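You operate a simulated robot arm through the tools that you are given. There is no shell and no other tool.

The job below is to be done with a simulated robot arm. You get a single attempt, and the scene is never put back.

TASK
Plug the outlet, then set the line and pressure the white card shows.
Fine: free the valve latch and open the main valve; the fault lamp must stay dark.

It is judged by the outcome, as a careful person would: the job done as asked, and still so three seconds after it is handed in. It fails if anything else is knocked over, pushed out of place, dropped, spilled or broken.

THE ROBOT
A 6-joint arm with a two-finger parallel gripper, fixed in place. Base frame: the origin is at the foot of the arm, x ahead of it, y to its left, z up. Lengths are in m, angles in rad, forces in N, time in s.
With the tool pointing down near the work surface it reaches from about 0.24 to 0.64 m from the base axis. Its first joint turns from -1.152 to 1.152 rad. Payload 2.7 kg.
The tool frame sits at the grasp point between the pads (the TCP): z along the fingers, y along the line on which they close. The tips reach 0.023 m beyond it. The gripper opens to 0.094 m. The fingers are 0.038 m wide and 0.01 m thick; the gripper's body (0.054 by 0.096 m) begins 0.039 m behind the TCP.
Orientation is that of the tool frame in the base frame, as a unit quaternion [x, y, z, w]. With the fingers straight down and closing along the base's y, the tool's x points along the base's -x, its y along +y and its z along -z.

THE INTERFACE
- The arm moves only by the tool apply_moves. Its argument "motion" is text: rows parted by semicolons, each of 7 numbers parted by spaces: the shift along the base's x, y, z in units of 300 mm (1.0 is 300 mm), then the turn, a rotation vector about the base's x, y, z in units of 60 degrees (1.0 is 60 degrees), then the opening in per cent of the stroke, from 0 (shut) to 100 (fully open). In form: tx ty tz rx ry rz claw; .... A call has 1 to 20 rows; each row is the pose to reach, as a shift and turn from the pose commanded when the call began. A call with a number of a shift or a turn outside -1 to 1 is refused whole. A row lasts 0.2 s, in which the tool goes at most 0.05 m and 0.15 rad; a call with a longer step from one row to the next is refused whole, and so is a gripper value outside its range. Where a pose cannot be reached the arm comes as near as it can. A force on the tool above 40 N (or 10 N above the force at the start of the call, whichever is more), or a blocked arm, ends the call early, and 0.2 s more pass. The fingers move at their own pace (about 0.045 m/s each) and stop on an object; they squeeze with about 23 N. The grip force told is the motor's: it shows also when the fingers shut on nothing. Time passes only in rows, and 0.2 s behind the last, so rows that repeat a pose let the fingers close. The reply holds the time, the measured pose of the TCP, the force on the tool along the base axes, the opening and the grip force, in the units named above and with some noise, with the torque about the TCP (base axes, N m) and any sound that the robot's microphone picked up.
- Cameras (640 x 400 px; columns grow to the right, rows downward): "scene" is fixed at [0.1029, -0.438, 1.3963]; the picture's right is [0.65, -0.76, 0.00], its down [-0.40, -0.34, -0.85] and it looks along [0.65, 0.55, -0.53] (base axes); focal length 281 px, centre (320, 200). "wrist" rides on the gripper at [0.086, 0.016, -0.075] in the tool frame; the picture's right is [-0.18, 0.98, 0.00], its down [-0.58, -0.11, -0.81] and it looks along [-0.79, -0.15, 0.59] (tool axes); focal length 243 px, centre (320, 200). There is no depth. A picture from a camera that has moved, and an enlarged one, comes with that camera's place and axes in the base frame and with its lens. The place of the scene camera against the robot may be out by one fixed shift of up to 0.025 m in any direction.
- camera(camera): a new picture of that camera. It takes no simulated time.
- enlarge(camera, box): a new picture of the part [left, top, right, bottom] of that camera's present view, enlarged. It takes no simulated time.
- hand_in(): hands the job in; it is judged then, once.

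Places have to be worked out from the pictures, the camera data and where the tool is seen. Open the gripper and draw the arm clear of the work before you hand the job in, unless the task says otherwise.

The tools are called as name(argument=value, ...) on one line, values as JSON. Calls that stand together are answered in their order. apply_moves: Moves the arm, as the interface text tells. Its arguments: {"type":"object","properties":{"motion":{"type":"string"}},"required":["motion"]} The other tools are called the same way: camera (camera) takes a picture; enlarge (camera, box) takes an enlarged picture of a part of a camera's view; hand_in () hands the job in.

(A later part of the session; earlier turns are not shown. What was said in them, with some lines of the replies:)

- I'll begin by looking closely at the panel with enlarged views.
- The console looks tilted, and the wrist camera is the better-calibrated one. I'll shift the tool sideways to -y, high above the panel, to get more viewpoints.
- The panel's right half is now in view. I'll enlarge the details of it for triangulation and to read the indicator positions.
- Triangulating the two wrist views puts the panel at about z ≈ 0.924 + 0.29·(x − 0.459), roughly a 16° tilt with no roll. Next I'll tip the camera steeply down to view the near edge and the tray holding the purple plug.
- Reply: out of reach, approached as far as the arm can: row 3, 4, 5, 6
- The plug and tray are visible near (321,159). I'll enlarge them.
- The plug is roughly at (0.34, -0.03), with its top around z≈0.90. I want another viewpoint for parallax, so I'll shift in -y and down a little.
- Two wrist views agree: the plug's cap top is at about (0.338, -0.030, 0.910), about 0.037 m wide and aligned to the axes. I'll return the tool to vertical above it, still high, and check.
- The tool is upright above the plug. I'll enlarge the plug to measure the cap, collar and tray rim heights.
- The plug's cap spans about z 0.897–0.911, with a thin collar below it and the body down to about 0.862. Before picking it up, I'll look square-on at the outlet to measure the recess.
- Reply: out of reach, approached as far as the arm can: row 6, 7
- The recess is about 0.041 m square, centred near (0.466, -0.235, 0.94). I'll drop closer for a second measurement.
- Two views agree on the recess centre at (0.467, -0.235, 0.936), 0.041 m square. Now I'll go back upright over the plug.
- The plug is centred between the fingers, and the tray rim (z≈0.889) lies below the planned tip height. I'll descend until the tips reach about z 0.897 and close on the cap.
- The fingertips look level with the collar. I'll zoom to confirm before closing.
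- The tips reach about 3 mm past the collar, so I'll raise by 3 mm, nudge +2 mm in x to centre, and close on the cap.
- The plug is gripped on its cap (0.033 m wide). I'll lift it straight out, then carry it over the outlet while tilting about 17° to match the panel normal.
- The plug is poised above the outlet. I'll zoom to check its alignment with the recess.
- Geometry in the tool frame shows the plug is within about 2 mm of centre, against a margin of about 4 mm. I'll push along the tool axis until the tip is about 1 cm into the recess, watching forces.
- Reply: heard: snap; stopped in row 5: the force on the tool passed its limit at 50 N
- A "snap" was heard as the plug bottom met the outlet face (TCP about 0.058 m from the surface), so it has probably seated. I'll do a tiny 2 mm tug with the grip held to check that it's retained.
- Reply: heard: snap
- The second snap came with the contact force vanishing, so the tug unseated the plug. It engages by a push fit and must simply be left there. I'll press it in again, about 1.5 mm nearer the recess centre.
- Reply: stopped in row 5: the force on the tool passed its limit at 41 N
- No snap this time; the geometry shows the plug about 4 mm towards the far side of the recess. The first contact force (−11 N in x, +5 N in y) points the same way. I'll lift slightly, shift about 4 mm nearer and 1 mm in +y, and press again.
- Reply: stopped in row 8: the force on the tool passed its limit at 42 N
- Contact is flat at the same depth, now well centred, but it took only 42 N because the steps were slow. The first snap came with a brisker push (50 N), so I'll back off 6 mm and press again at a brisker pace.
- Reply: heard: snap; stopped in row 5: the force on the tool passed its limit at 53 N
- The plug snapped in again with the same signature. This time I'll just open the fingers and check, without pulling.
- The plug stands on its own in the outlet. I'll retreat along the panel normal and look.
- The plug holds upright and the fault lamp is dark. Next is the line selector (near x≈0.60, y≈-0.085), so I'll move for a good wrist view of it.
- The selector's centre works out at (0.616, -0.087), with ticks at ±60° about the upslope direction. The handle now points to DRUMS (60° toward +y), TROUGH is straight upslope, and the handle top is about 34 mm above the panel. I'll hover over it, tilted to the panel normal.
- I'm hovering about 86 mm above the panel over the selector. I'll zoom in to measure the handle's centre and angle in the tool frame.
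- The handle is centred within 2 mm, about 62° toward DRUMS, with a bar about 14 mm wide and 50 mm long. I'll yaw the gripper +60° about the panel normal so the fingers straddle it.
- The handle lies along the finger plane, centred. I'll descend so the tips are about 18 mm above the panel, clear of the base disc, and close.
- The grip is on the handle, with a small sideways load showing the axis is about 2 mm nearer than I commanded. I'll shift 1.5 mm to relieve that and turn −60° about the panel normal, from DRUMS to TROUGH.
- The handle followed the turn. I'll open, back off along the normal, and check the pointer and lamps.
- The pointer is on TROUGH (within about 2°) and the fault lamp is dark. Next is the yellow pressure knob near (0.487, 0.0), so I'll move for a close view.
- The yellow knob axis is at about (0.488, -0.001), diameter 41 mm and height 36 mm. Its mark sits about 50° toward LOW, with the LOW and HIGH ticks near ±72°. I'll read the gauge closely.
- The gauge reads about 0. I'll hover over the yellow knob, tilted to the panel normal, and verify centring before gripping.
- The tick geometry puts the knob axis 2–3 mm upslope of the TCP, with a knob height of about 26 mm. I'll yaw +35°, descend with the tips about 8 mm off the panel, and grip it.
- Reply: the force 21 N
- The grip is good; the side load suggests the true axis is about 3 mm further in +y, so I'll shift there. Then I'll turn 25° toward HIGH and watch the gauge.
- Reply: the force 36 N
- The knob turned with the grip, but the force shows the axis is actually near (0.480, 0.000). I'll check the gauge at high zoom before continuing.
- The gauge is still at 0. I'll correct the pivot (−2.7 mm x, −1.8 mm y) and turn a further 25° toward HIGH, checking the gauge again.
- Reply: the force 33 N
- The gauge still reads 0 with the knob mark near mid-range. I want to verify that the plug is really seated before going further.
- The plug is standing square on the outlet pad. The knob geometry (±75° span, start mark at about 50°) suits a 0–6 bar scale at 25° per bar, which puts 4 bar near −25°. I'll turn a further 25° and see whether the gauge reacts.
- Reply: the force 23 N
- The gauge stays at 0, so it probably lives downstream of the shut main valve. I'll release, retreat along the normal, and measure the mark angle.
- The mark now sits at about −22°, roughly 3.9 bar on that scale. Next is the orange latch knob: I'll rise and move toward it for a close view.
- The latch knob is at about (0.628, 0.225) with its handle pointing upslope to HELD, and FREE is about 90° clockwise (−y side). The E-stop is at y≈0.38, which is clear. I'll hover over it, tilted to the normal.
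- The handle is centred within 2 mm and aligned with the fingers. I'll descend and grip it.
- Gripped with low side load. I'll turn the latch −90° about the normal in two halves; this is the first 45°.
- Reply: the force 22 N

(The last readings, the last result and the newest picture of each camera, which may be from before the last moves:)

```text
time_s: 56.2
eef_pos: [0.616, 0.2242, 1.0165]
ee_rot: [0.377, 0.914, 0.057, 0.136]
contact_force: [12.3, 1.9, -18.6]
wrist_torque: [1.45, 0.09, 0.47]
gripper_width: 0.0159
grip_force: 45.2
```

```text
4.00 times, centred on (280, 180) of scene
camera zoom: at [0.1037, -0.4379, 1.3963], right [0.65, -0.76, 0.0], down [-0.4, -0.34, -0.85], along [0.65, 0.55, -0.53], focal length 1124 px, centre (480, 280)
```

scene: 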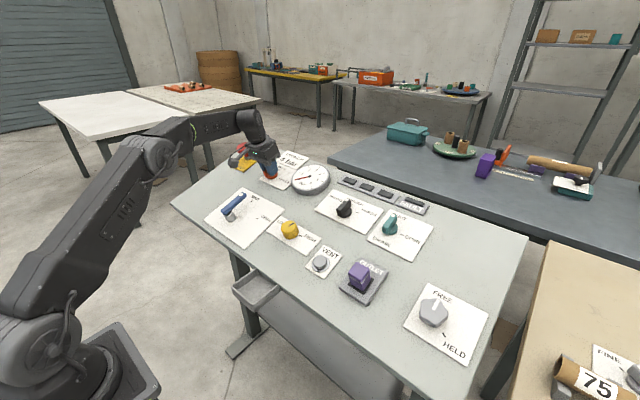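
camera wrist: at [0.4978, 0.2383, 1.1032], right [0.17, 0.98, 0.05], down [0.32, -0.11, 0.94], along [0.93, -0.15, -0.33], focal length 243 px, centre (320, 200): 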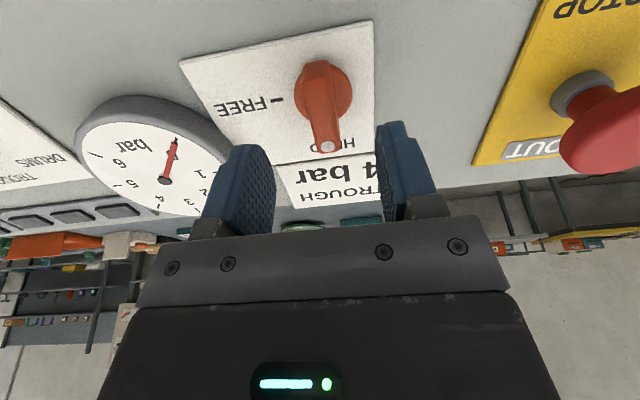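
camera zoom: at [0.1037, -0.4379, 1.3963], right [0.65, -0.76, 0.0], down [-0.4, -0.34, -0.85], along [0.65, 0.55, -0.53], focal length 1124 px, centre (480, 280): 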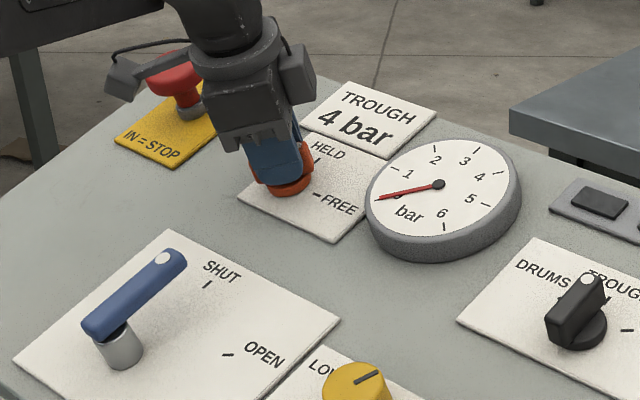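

The latch is following, halfway. The camera box stays about 5 cm clear of the E-stop mushroom, so I'll turn the remaining 45°.

apply_moves(motion="0 0 0 0.029 0 -0.0957 5; 0 0 0 0.0583 0 -0.1913 5; 0 0 0 0.0875 0 -0.287 5; 0 0 0 0.1167 0 -0.3826 5; 0 0 0 0.1459 0 -0.4783 5; 0 0 0 0.175 0 -0.574 5; 0 0 0 0.2042 0 -0.6696 5; 0 0 0 0.2188 0 -0.7174 5; 0 0 0 0.2188 0 -0.7174 5")

enlarge(camera="wrist", box=[220, 60, 440, 220])

enlarge(camera="scene", box=[210, 130, 350, 230])

```text
time_s: 58.2
eef_pos: [0.6149, 0.2252, 1.0165]
ee_rot: [0.7, 0.699, 0.104, 0.104]
contact_force: [-5.3, -6.2, -17.7]
wrist_torque: [0.83, -0.75, 0.26]
gripper_width: 0.0164
grip_force: 45.0
```

```text
2.50 times, centred on (330, 140) of wrist
camera zoom: at [0.6085, 0.3102, 1.0925], right [0.94, -0.18, 0.29], down [-0.34, -0.58, 0.74], along [0.03, -0.79, -0.61], focal length 606 px, centre (295, 350)
```

zoom: 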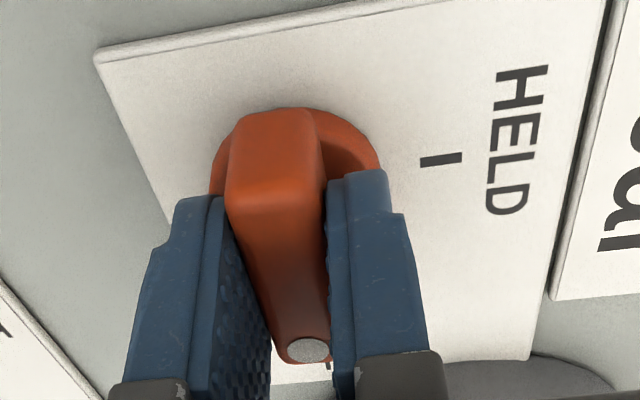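

```text
4.00 times, centred on (280, 180) of scene
camera zoom: at [0.1031, -0.4381, 1.3963], right [0.65, -0.76, 0.0], down [-0.4, -0.34, -0.85], along [0.65, 0.55, -0.53], focal length 1124 px, centre (480, 280)
```

zoom: 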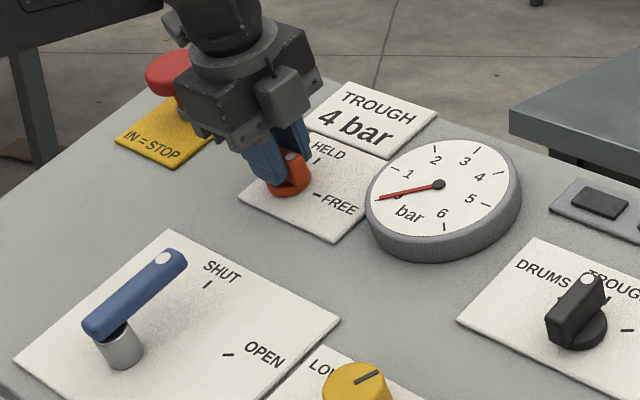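

The latch handle points to FREE. I'll open, back off along the normal, and check the angle.

apply_moves(motion="0 0 0 0 0 0 30; 0 0 0 0 0 0 50; 0 0 0 0 0 0 60; -0.015 0 0.05 0 0 0 60; -0.03 0 0.1 0 0 0 60; -0.05 0 0.165 0 0 0 60; -0.05 0 0.165 0 0 0 60")

enlarge(camera="wrist", box=[220, 20, 440, 180])

enlarge(camera="scene", box=[210, 130, 350, 230])

```text
time_s: 59.8
eef_pos: [0.5996, 0.2239, 1.0676]
ee_rot: [0.698, 0.7, 0.104, 0.104]
contact_force: [-0.2, 0.5, 1.0]
wrist_torque: [-0.03, 0.0, 0.0]
gripper_width: 0.0562
grip_force: 0.0
```

```text
2.50 times, centred on (330, 100) of wrist
camera zoom: at [0.5927, 0.3104, 1.1433], right [0.94, -0.18, 0.29], down [-0.34, -0.58, 0.74], along [0.03, -0.79, -0.61], focal length 606 px, centre (295, 450)
```

zoom: 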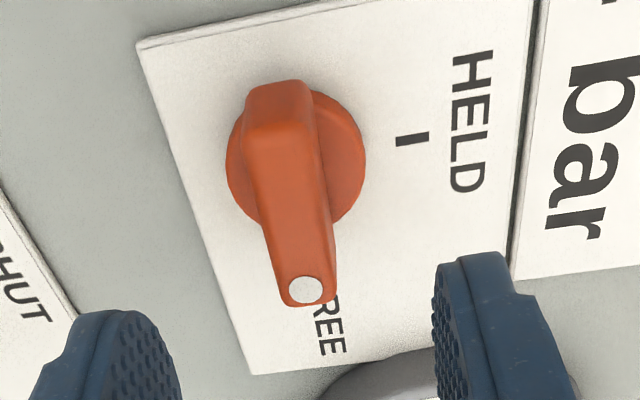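

```text
4.00 times, centred on (280, 180) of scene
camera zoom: at [0.1029, -0.438, 1.3963], right [0.65, -0.76, 0.0], down [-0.4, -0.34, -0.85], along [0.65, 0.55, -0.53], focal length 1124 px, centre (480, 280)
```

zoom: 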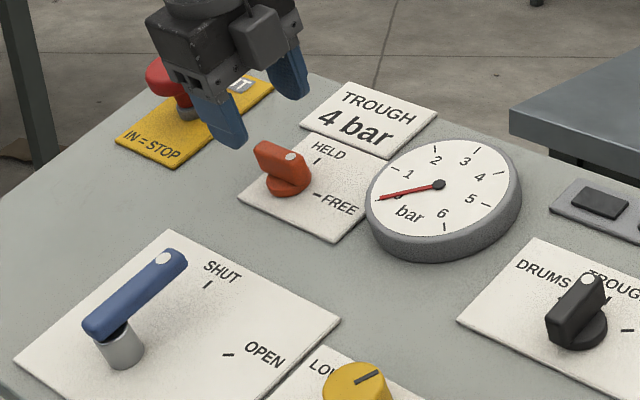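

The latch is on FREE. Next is the main valve lever: I'll rise away and unwind the wrist while moving back toward it.

apply_moves(motion="0 0 0.1 -0.03 0 0.0957 60; -0.05 0 0.2 -0.0583 0 0.1913 70; -0.1 -0.01 0.25 -0.0875 0 0.287 80; -0.16 -0.02 0.25 -0.1167 0 0.3826 80; -0.22 -0.03 0.25 -0.1459 0 0.4783 80; -0.28 -0.04 0.25 -0.175 0 0.574 80; -0.34 -0.04 0.25 -0.2042 0 0.6696 80; -0.4 -0.04 0.25 -0.2188 0 0.7174 80; -0.4 -0.04 0.25 -0.2188 0 0.7174 80")

apply_moves(motion="0 0 0 -0.03 0 0.0957 80; -0.02 0 0 -0.0583 0 0.1913 80; -0.04 0 0 -0.0875 0 0.287 80; -0.06 0 0 -0.1167 0 0.3826 80; -0.08 0 0 -0.1459 0 0.4783 80; -0.09 0 0 -0.175 0 0.574 80; -0.09 0 0 -0.2042 0 0.6696 80; -0.09 0 0 -0.2188 0 0.7174 80; -0.09 0 0 -0.2188 0 0.7174 80")

camera(camera="wrist")

camera(camera="scene")

```text
time_s: 61.8
eef_pos: [0.48, 0.2131, 1.1428]
ee_rot: [0.378, 0.914, 0.057, 0.136]
contact_force: [-0.7, -0.2, -0.3]
wrist_torque: [0.0, 0.0, 0.02]
gripper_width: 0.0752
grip_force: 0.0
```

```text
time_s: 63.8
eef_pos: [0.4531, 0.212, 1.143]
ee_rot: [-0.002, 0.989, 0.0, 0.147]
contact_force: [1.0, -0.9, 0.2]
wrist_torque: [0.01, 0.0, 0.0]
gripper_width: 0.0751
grip_force: 0.0
```

```text
taken
camera wrist: at [0.3479, 0.2275, 1.1886], right [0.17, 0.98, 0.05], down [0.32, -0.11, 0.94], along [0.93, -0.15, -0.33], focal length 243 px, centre (320, 200)
```

wrist: 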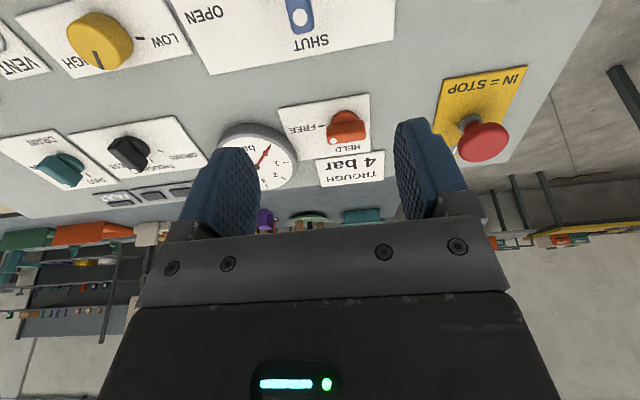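

```text
taken
```

scene: 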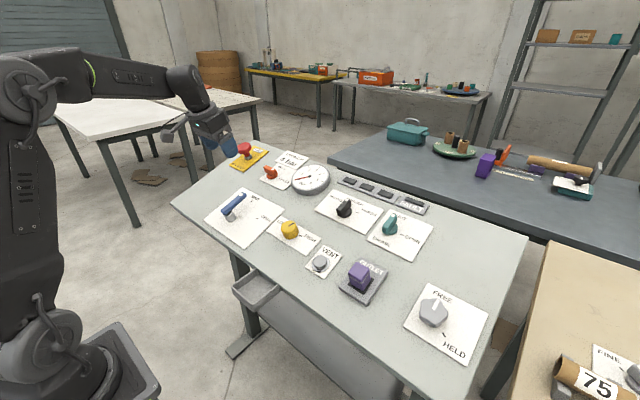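

Now I'll tilt the camera down and shift back to view the main valve lever square-on.

apply_moves(motion="-0.05 -0.018 -0.02 0 0.11 0 80; -0.1 -0.036 -0.04 0 0.22 0 80; -0.16 -0.055 -0.06 0 0.33 0 90; -0.21 -0.073 -0.077 0 0.45 0 100; -0.21 -0.073 -0.077 0 0.45 0 100; -0.21 -0.073 -0.077 0 0.45 0 100")

camera(camera="wrist")

enlarge(camera="wrist", box=[220, 60, 440, 220])

```text
time_s: 65.2
eef_pos: [0.3887, 0.1911, 1.1195]
ee_rot: [0.0, 0.996, 0.0, -0.088]
contact_force: [-0.2, 0.1, -0.3]
wrist_torque: [0.02, 0.02, -0.02]
gripper_width: 0.094
grip_force: 0.1
```

```text
taken
camera wrist: at [0.3166, 0.2073, 1.2064], right [0.18, 0.98, -0.03], down [0.71, -0.11, 0.69], along [0.68, -0.15, -0.72], focal length 243 px, centre (320, 200)
```

wrist: 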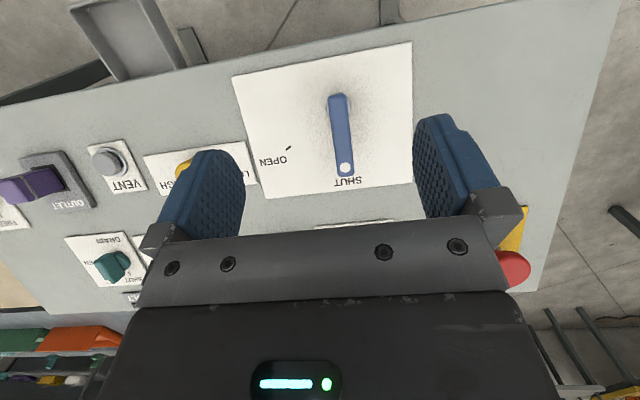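

```text
2.50 times, centred on (330, 140) of wrist
camera zoom: at [0.3166, 0.2073, 1.2064], right [0.18, 0.98, -0.03], down [0.71, -0.11, 0.69], along [0.68, -0.15, -0.72], focal length 606 px, centre (295, 350)
```

zoom: 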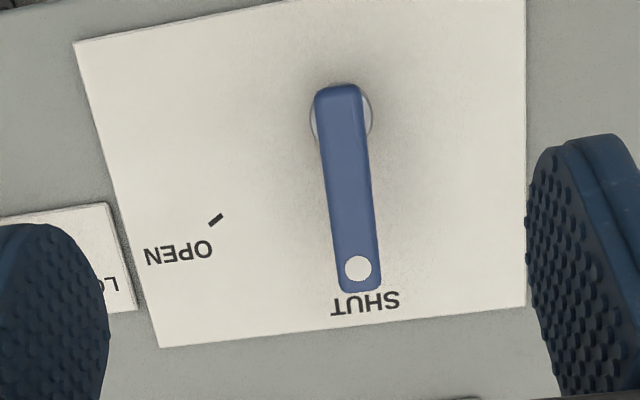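

The lever's pivot is at about (0.437, 0.199). The lever points straight upslope to SHUT, with its top about 46 mm above the panel, and the OPEN tick is about −60° (toward −y). I'll hover over the lever arm, tilted to the normal.

apply_moves(motion="0.03 0.004 -0.03 0 -0.1 0 80; 0.07 0.01 -0.08 0 -0.2 0 70; 0.11 0.016 -0.14 0 -0.3 0 60; 0.16 0.022 -0.22 0 -0.4 0 60; 0.207 0.026 -0.306 0 -0.4517 0 60; 0.207 0.026 -0.306 0 -0.4517 0 60; 0.207 0.026 -0.306 0 -0.4517 0 60")

camera(camera="wrist")

enlarge(camera="wrist", box=[220, 20, 440, 180])

enlarge(camera="scene", box=[180, 150, 320, 260])

```text
time_s: 66.8
eef_pos: [0.4543, 0.1993, 1.0283]
ee_rot: [0.0, 0.989, 0.0, 0.149]
contact_force: [-0.2, -0.4, -0.5]
wrist_torque: [0.01, 0.0, 0.02]
gripper_width: 0.0563
grip_force: 0.0
```

```text
taken
camera wrist: at [0.3485, 0.2142, 1.0723], right [0.17, 0.98, 0.05], down [0.32, -0.11, 0.94], along [0.93, -0.15, -0.33], focal length 243 px, centre (320, 200)
```

wrist: 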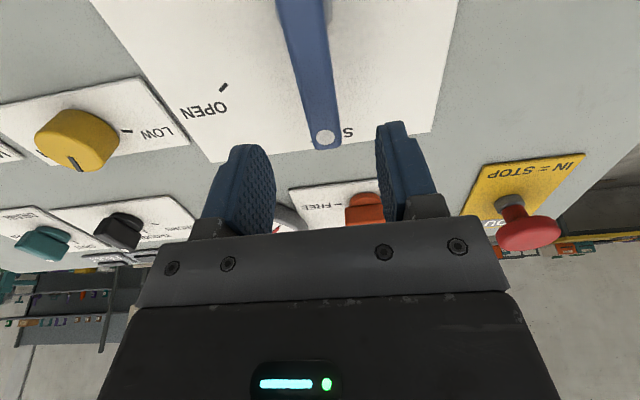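

```text
2.50 times, centred on (330, 100) of wrist
camera zoom: at [0.3485, 0.2142, 1.0723], right [0.17, 0.98, 0.05], down [0.32, -0.11, 0.94], along [0.93, -0.15, -0.33], focal length 606 px, centre (295, 450)
```

zoom: 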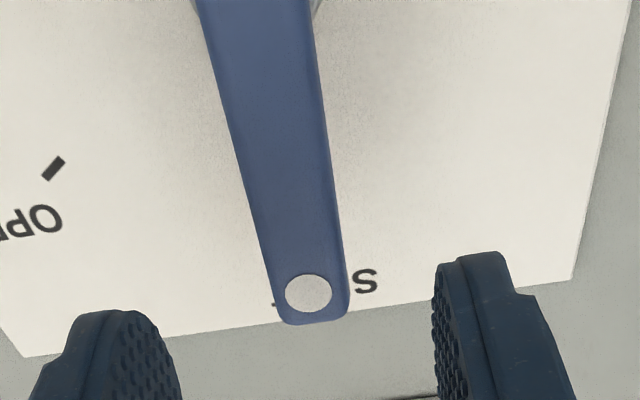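

```text
3.64 times, centred on (250, 205) of scene
camera zoom: at [0.1029, -0.438, 1.3963], right [0.65, -0.76, 0.0], down [-0.4, -0.34, -0.85], along [0.65, 0.55, -0.53], focal length 1022 px, centre (574, 182)
```

zoom: 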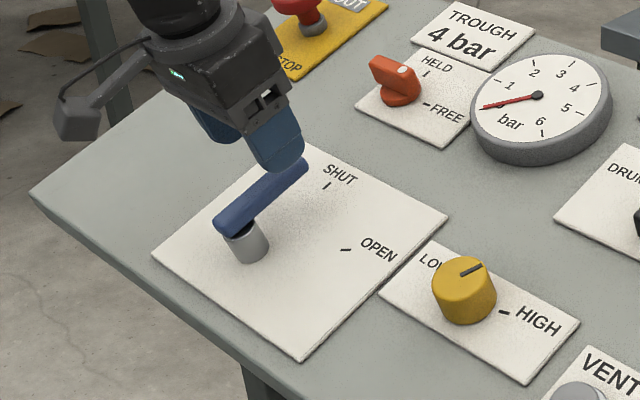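

The lever lies along the finger plane, centred within about 1.5 mm. I'll descend with the tips to about 32 mm above the panel and grip the arm.

apply_moves(motion="0.012 0.004 -0.05 0 0 0 60; 0.025 0.004 -0.1 0 0 0 60; 0.037 0.004 -0.144 0 0 0 60; 0.037 0.004 -0.144 0 0 0 60; 0.037 0.004 -0.144 0 0 0 35; 0.037 0.004 -0.144 0 0 0 15; 0.037 0.004 -0.144 0 0 0 8; 0.037 0.004 -0.144 0 0 0 8; 0.037 0.004 -0.144 0 0 0 8")

camera(camera="wrist")

enlarge(camera="scene", box=[180, 150, 320, 260])

```text
time_s: 68.8
eef_pos: [0.4652, 0.2004, 0.9839]
ee_rot: [-0.001, 0.989, 0.001, 0.149]
contact_force: [0.8, 0.8, -2.6]
wrist_torque: [0.13, -0.36, -0.44]
gripper_width: 0.02
grip_force: 44.8
```

```text
taken
camera wrist: at [0.3591, 0.2153, 1.0296], right [0.17, 0.98, 0.06], down [0.32, -0.11, 0.94], along [0.93, -0.15, -0.33], focal length 243 px, centre (320, 200)
```

wrist: 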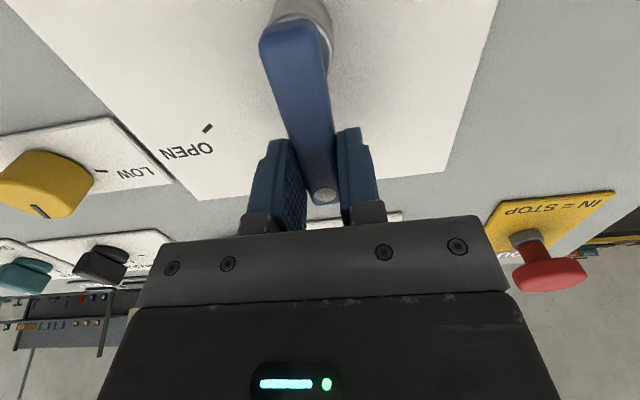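

```text
3.64 times, centred on (250, 205) of scene
camera zoom: at [0.103, -0.438, 1.3963], right [0.65, -0.76, 0.0], down [-0.4, -0.34, -0.85], along [0.65, 0.55, -0.53], focal length 1022 px, centre (574, 182)
```

zoom: 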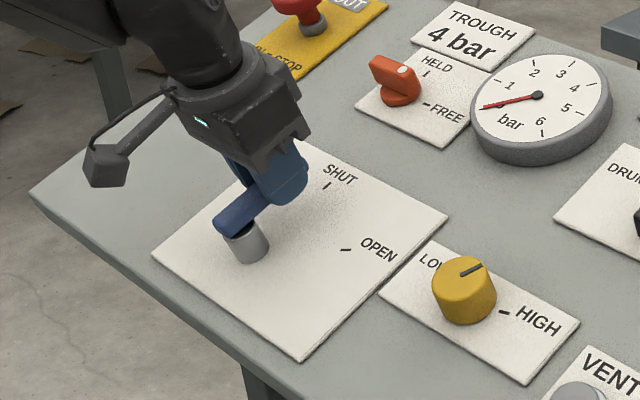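

The lever is gripped with almost no side load. I'll swing it the first 22.5° along its arc and check forces, fault lamp and gauge.

apply_moves(motion="-0.0013 -0.0204 -0.0004 0.0365 0 -0.1196 8; -0.0051 -0.0405 -0.0016 0.0729 0 -0.2391 8; -0.0114 -0.06 -0.0035 0.1094 0 -0.3587 8; -0.0114 -0.06 -0.0035 0.1094 0 -0.3587 8")

enlarge(camera="scene", box=[200, 130, 450, 270])

camera(camera="wrist")

```text
time_s: 69.8
eef_pos: [0.4607, 0.1825, 0.9833]
ee_rot: [0.194, 0.97, 0.031, 0.145]
contact_force: [9.9, 10.8, -5.6]
wrist_torque: [0.98, 0.56, -0.31]
gripper_width: 0.0197
grip_force: 45.1
```

```text
2.56 times, centred on (325, 200) of scene
camera zoom: at [0.1033, -0.4378, 1.3964], right [0.65, -0.76, 0.0], down [-0.4, -0.34, -0.85], along [0.65, 0.55, -0.53], focal length 719 px, centre (307, 200)
```

zoom: 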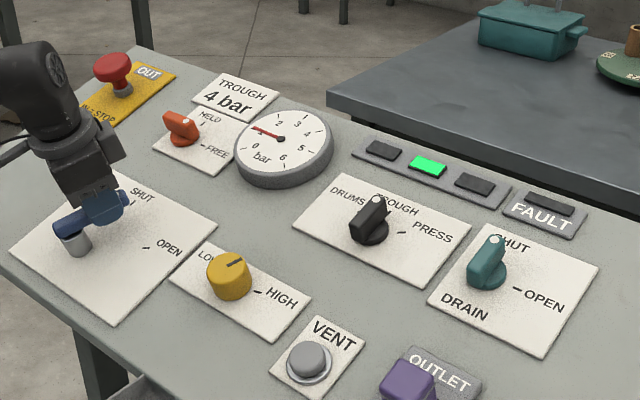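

```text
taken
camera wrist: at [0.3679, 0.2294, 1.0323], right [0.52, 0.84, 0.16], down [0.24, -0.33, 0.92], along [0.82, -0.44, -0.37], focal length 243 px, centre (320, 200)
```

wrist: 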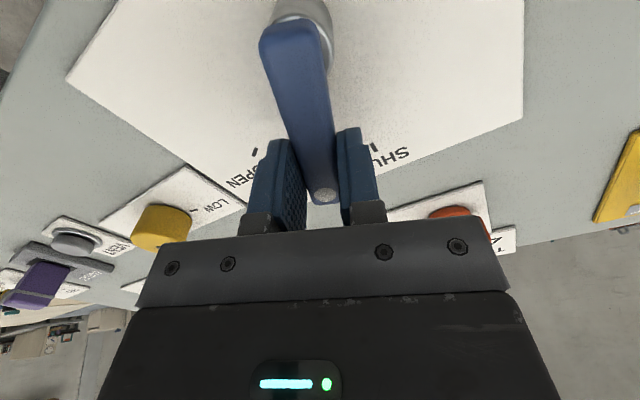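

The middle line lamp lit green, the gauge is rising, and FAULT is dark. I'll continue the swing to OPEN.

apply_moves(motion="-0.0087 -0.0183 -0.0026 0.0365 0 -0.1196 8; -0.0196 -0.0354 -0.0059 0.0729 0 -0.2391 8; -0.0325 -0.0508 -0.0099 0.1094 0 -0.3587 8; -0.0472 -0.0643 -0.0144 0.1459 0 -0.4783 8; -0.0635 -0.0757 -0.0194 0.1823 0 -0.5978 8; -0.0635 -0.0757 -0.0194 0.1823 0 -0.5978 8; -0.0635 -0.0757 -0.0194 0.1823 0 -0.5978 8")

enlarge(camera="scene", box=[200, 130, 450, 270])

enlarge(camera="scene", box=[280, 150, 340, 205])

camera(camera="wrist")

```text
time_s: 71.4
eef_pos: [0.4426, 0.1599, 0.9772]
ee_rot: [0.494, 0.857, 0.075, 0.129]
contact_force: [21.8, 5.7, -17.4]
wrist_torque: [0.29, -0.85, -0.68]
gripper_width: 0.02
grip_force: 45.0
```

```text
2.56 times, centred on (325, 200) of scene
camera zoom: at [0.1038, -0.4378, 1.3963], right [0.65, -0.76, 0.0], down [-0.4, -0.34, -0.85], along [0.65, 0.55, -0.53], focal length 719 px, centre (307, 200)
```

zoom: 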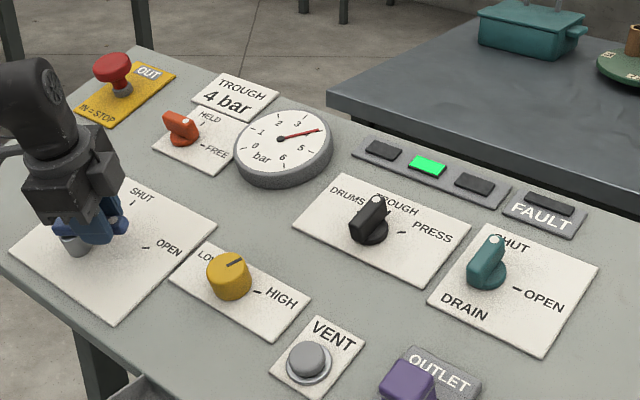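

```text
7.27 times, centred on (310, 178) of scene
camera zoom: at [0.1038, -0.4378, 1.3963], right [0.65, -0.76, 0.0], down [-0.4, -0.34, -0.85], along [0.65, 0.55, -0.53], focal length 2044 px, centre (393, 364)
```

zoom: 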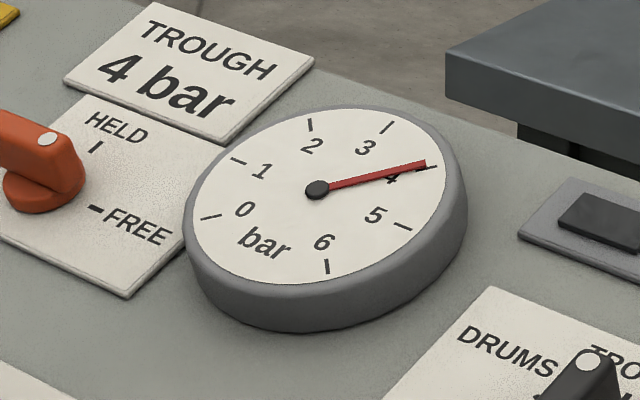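

```text
taken
camera wrist: at [0.3917, 0.2422, 1.0393], right [0.9, 0.33, 0.28], down [-0.05, -0.56, 0.83], along [0.43, -0.76, -0.49], focal length 243 px, centre (320, 200)
```

wrist: 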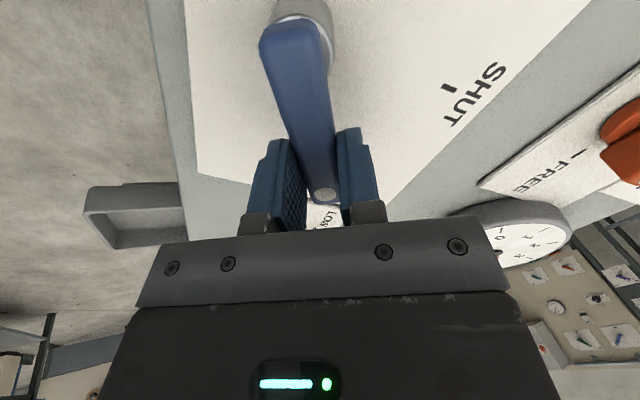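

Gauge reads about 3.95–4 bar with the TROUGH lamp green and FAULT dark. I'll release the lever, back off along the normal, and check its alignment with OPEN.

apply_moves(motion="0 0 0 0 0 0 25; 0 0 0 0 0 0 45; 0 0 0 0 0 0 60; -0.015 0 0.05 0 0 0 60; -0.03 0 0.1 0 0 0 60; -0.05 0 0.165 0 0 0 60; -0.07 0 0.23 0 0 0 60; -0.07 0 0.23 0 0 0 60")

enlarge(camera="wrist", box=[200, 0, 460, 200])

enlarge(camera="scene", box=[180, 130, 440, 270])

enlarge(camera="scene", box=[280, 150, 340, 205])

```text
time_s: 73.2
eef_pos: [0.4184, 0.16, 1.0467]
ee_rot: [0.493, 0.857, 0.075, 0.129]
contact_force: [-0.3, 0.5, -0.6]
wrist_torque: [0.0, -0.03, 0.0]
gripper_width: 0.0565
grip_force: 0.0
```

```text
2.00 times, centred on (330, 100) of wrist
camera zoom: at [0.3689, 0.2416, 1.109], right [0.9, 0.33, 0.28], down [-0.05, -0.56, 0.83], along [0.43, -0.76, -0.49], focal length 485 px, centre (300, 400)
```

zoom: 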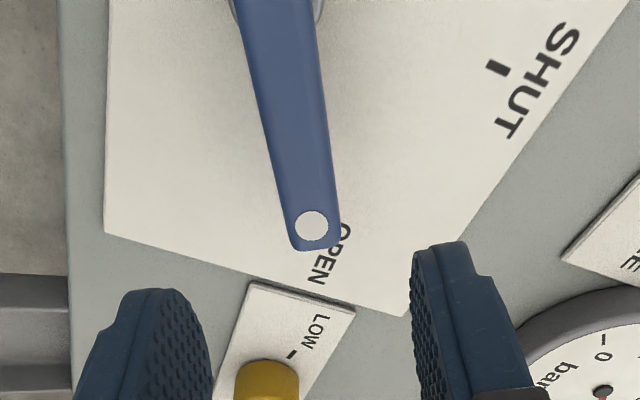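

```text
2.46 times, centred on (310, 200) of scene
camera zoom: at [0.1029, -0.4381, 1.3963], right [0.65, -0.76, 0.0], down [-0.4, -0.34, -0.85], along [0.65, 0.55, -0.53], focal length 692 px, centre (345, 200)
```

zoom: 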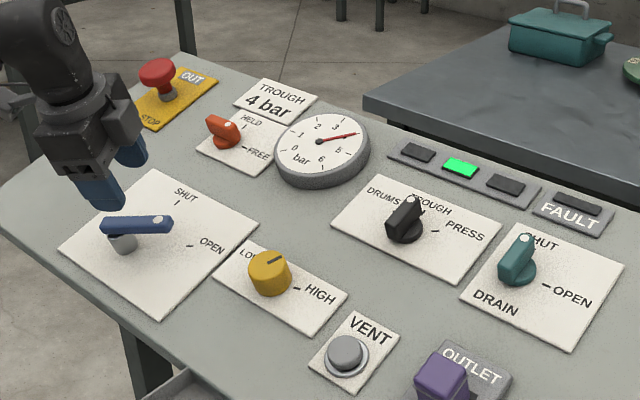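

```text
7.27 times, centred on (310, 178) of scene
camera zoom: at [0.1029, -0.4381, 1.3963], right [0.65, -0.76, 0.0], down [-0.4, -0.34, -0.85], along [0.65, 0.55, -0.53], focal length 2044 px, centre (393, 364)
```

zoom: 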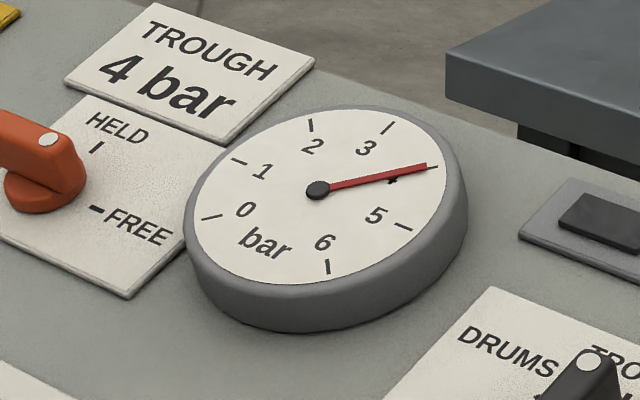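

The gauge settles on 4.0 bar, the lever is at −60° (OPEN), the TROUGH lamp is green and FAULT is dark. I'll draw the arm up and clear with the gripper open.

apply_moves(motion="0 0 0.12 0 0 0 70; -0.05 0 0.24 -0.03 0 0.0957 80; -0.1 -0.05 0.36 -0.0583 0 0.1913 90; -0.12 -0.1 0.46 -0.0875 0 0.287 100; -0.12 -0.15 0.55 -0.1167 0 0.3826 100; -0.12 -0.2 0.62 -0.1459 0 0.4783 100; -0.12 -0.2 0.66 -0.175 0 0.574 100; -0.12 -0.2 0.66 -0.2042 0 0.6696 100; -0.12 -0.2 0.66 -0.2333 0 0.7652 100; -0.12 -0.2 0.66 -0.2917 0 0.86 100; -0.12 -0.2 0.66 -0.2917 0 0.9565 100; -0.12 -0.2 0.66 -0.2917 0 0.9565 100")

camera(camera="scene")

camera(camera="wrist")

enlarge(camera="scene", box=[170, 130, 450, 310])

enlarge(camera="scene", box=[280, 150, 340, 205])

```text
time_s: 75.8
eef_pos: [0.3844, 0.099, 1.2449]
ee_rot: [-0.001, 0.989, 0.0, 0.149]
contact_force: [-0.4, 0.2, 0.4]
wrist_torque: [-0.04, 0.0, 0.0]
gripper_width: 0.094
grip_force: 0.1
```

```text
taken
```

scene: 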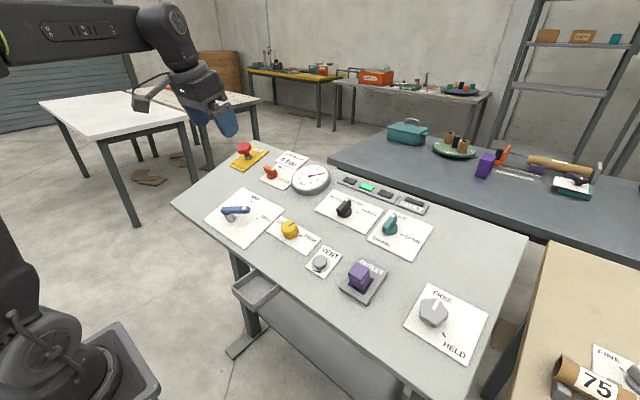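

```text
taken
camera wrist: at [0.2791, 0.1139, 1.2897], right [0.17, 0.98, 0.05], down [0.32, -0.11, 0.94], along [0.93, -0.14, -0.33], focal length 243 px, centre (320, 200)
```

wrist: 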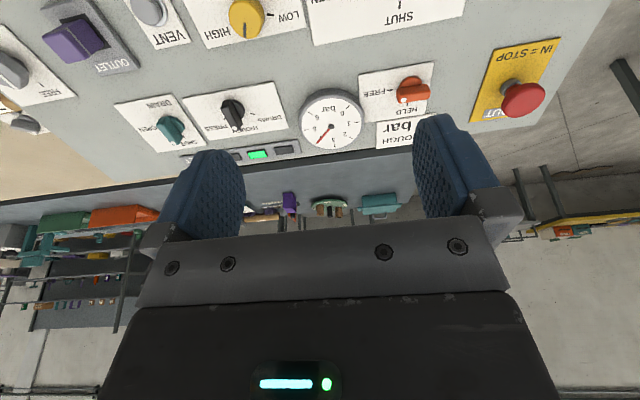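

```text
2.22 times, centred on (310, 220) of scene
camera zoom: at [0.1029, -0.438, 1.3963], right [0.65, -0.76, 0.0], down [-0.4, -0.34, -0.85], along [0.65, 0.55, -0.53], focal length 624 px, centre (342, 156)
```

zoom: 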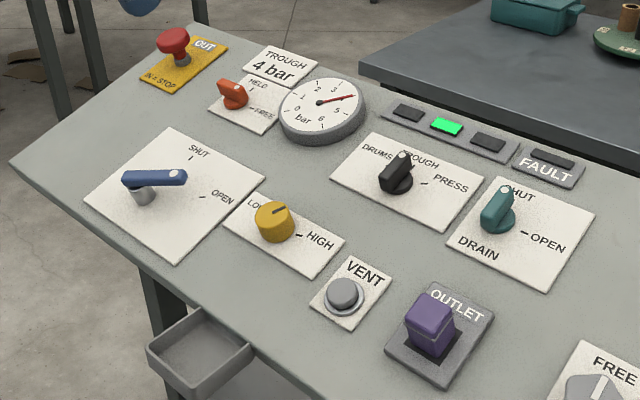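

```text
7.27 times, centred on (310, 178) of scene
camera zoom: at [0.1029, -0.438, 1.3963], right [0.65, -0.76, 0.0], down [-0.4, -0.34, -0.85], along [0.65, 0.55, -0.53], focal length 2044 px, centre (393, 364)
```

zoom: 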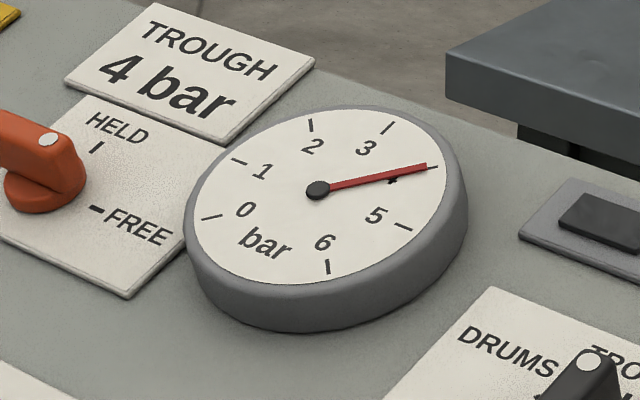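

Everything is as asked: the outlet is plugged, the selector is on TROUGH, and the gauge is steady at 4 bar. The latch is FREE, the main valve is OPEN, FAULT is dark, and the arm is clear with the gripper open. I'm handing in.

hand_in()

```text
The job is handed in.
```

The job is handed in. The outlet is plugged, the line is on TROUGH at 4 bar, and the main valve is open. The fault lamp was dark in every picture I took.

- **Outlet:** The purple plug is pressed into the outlet. My first press seated it, but a small test tug pulled it loose, so I pressed it in again until it snapped. I didn't tug it again after that, so I'm relying on the snap and on it standing square.
- **Line:** The selector points to TROUGH, and the middle of the three lamps turned green once the valve opened.
- **Pressure:** The gauge reads 4.0 bar and held steady after I let go. It showed nothing while the valve was shut, so I set the knob by its angle and confirmed the reading once the valve was open.
- **Latch and valve:** The orange latch is on FREE and the blue lever is at OPEN.

I left the drain, vent, emergency stop and grey FREE/HELD knob alone. Nothing was knocked over or dropped, and the arm is clear of the panel with the gripper open.
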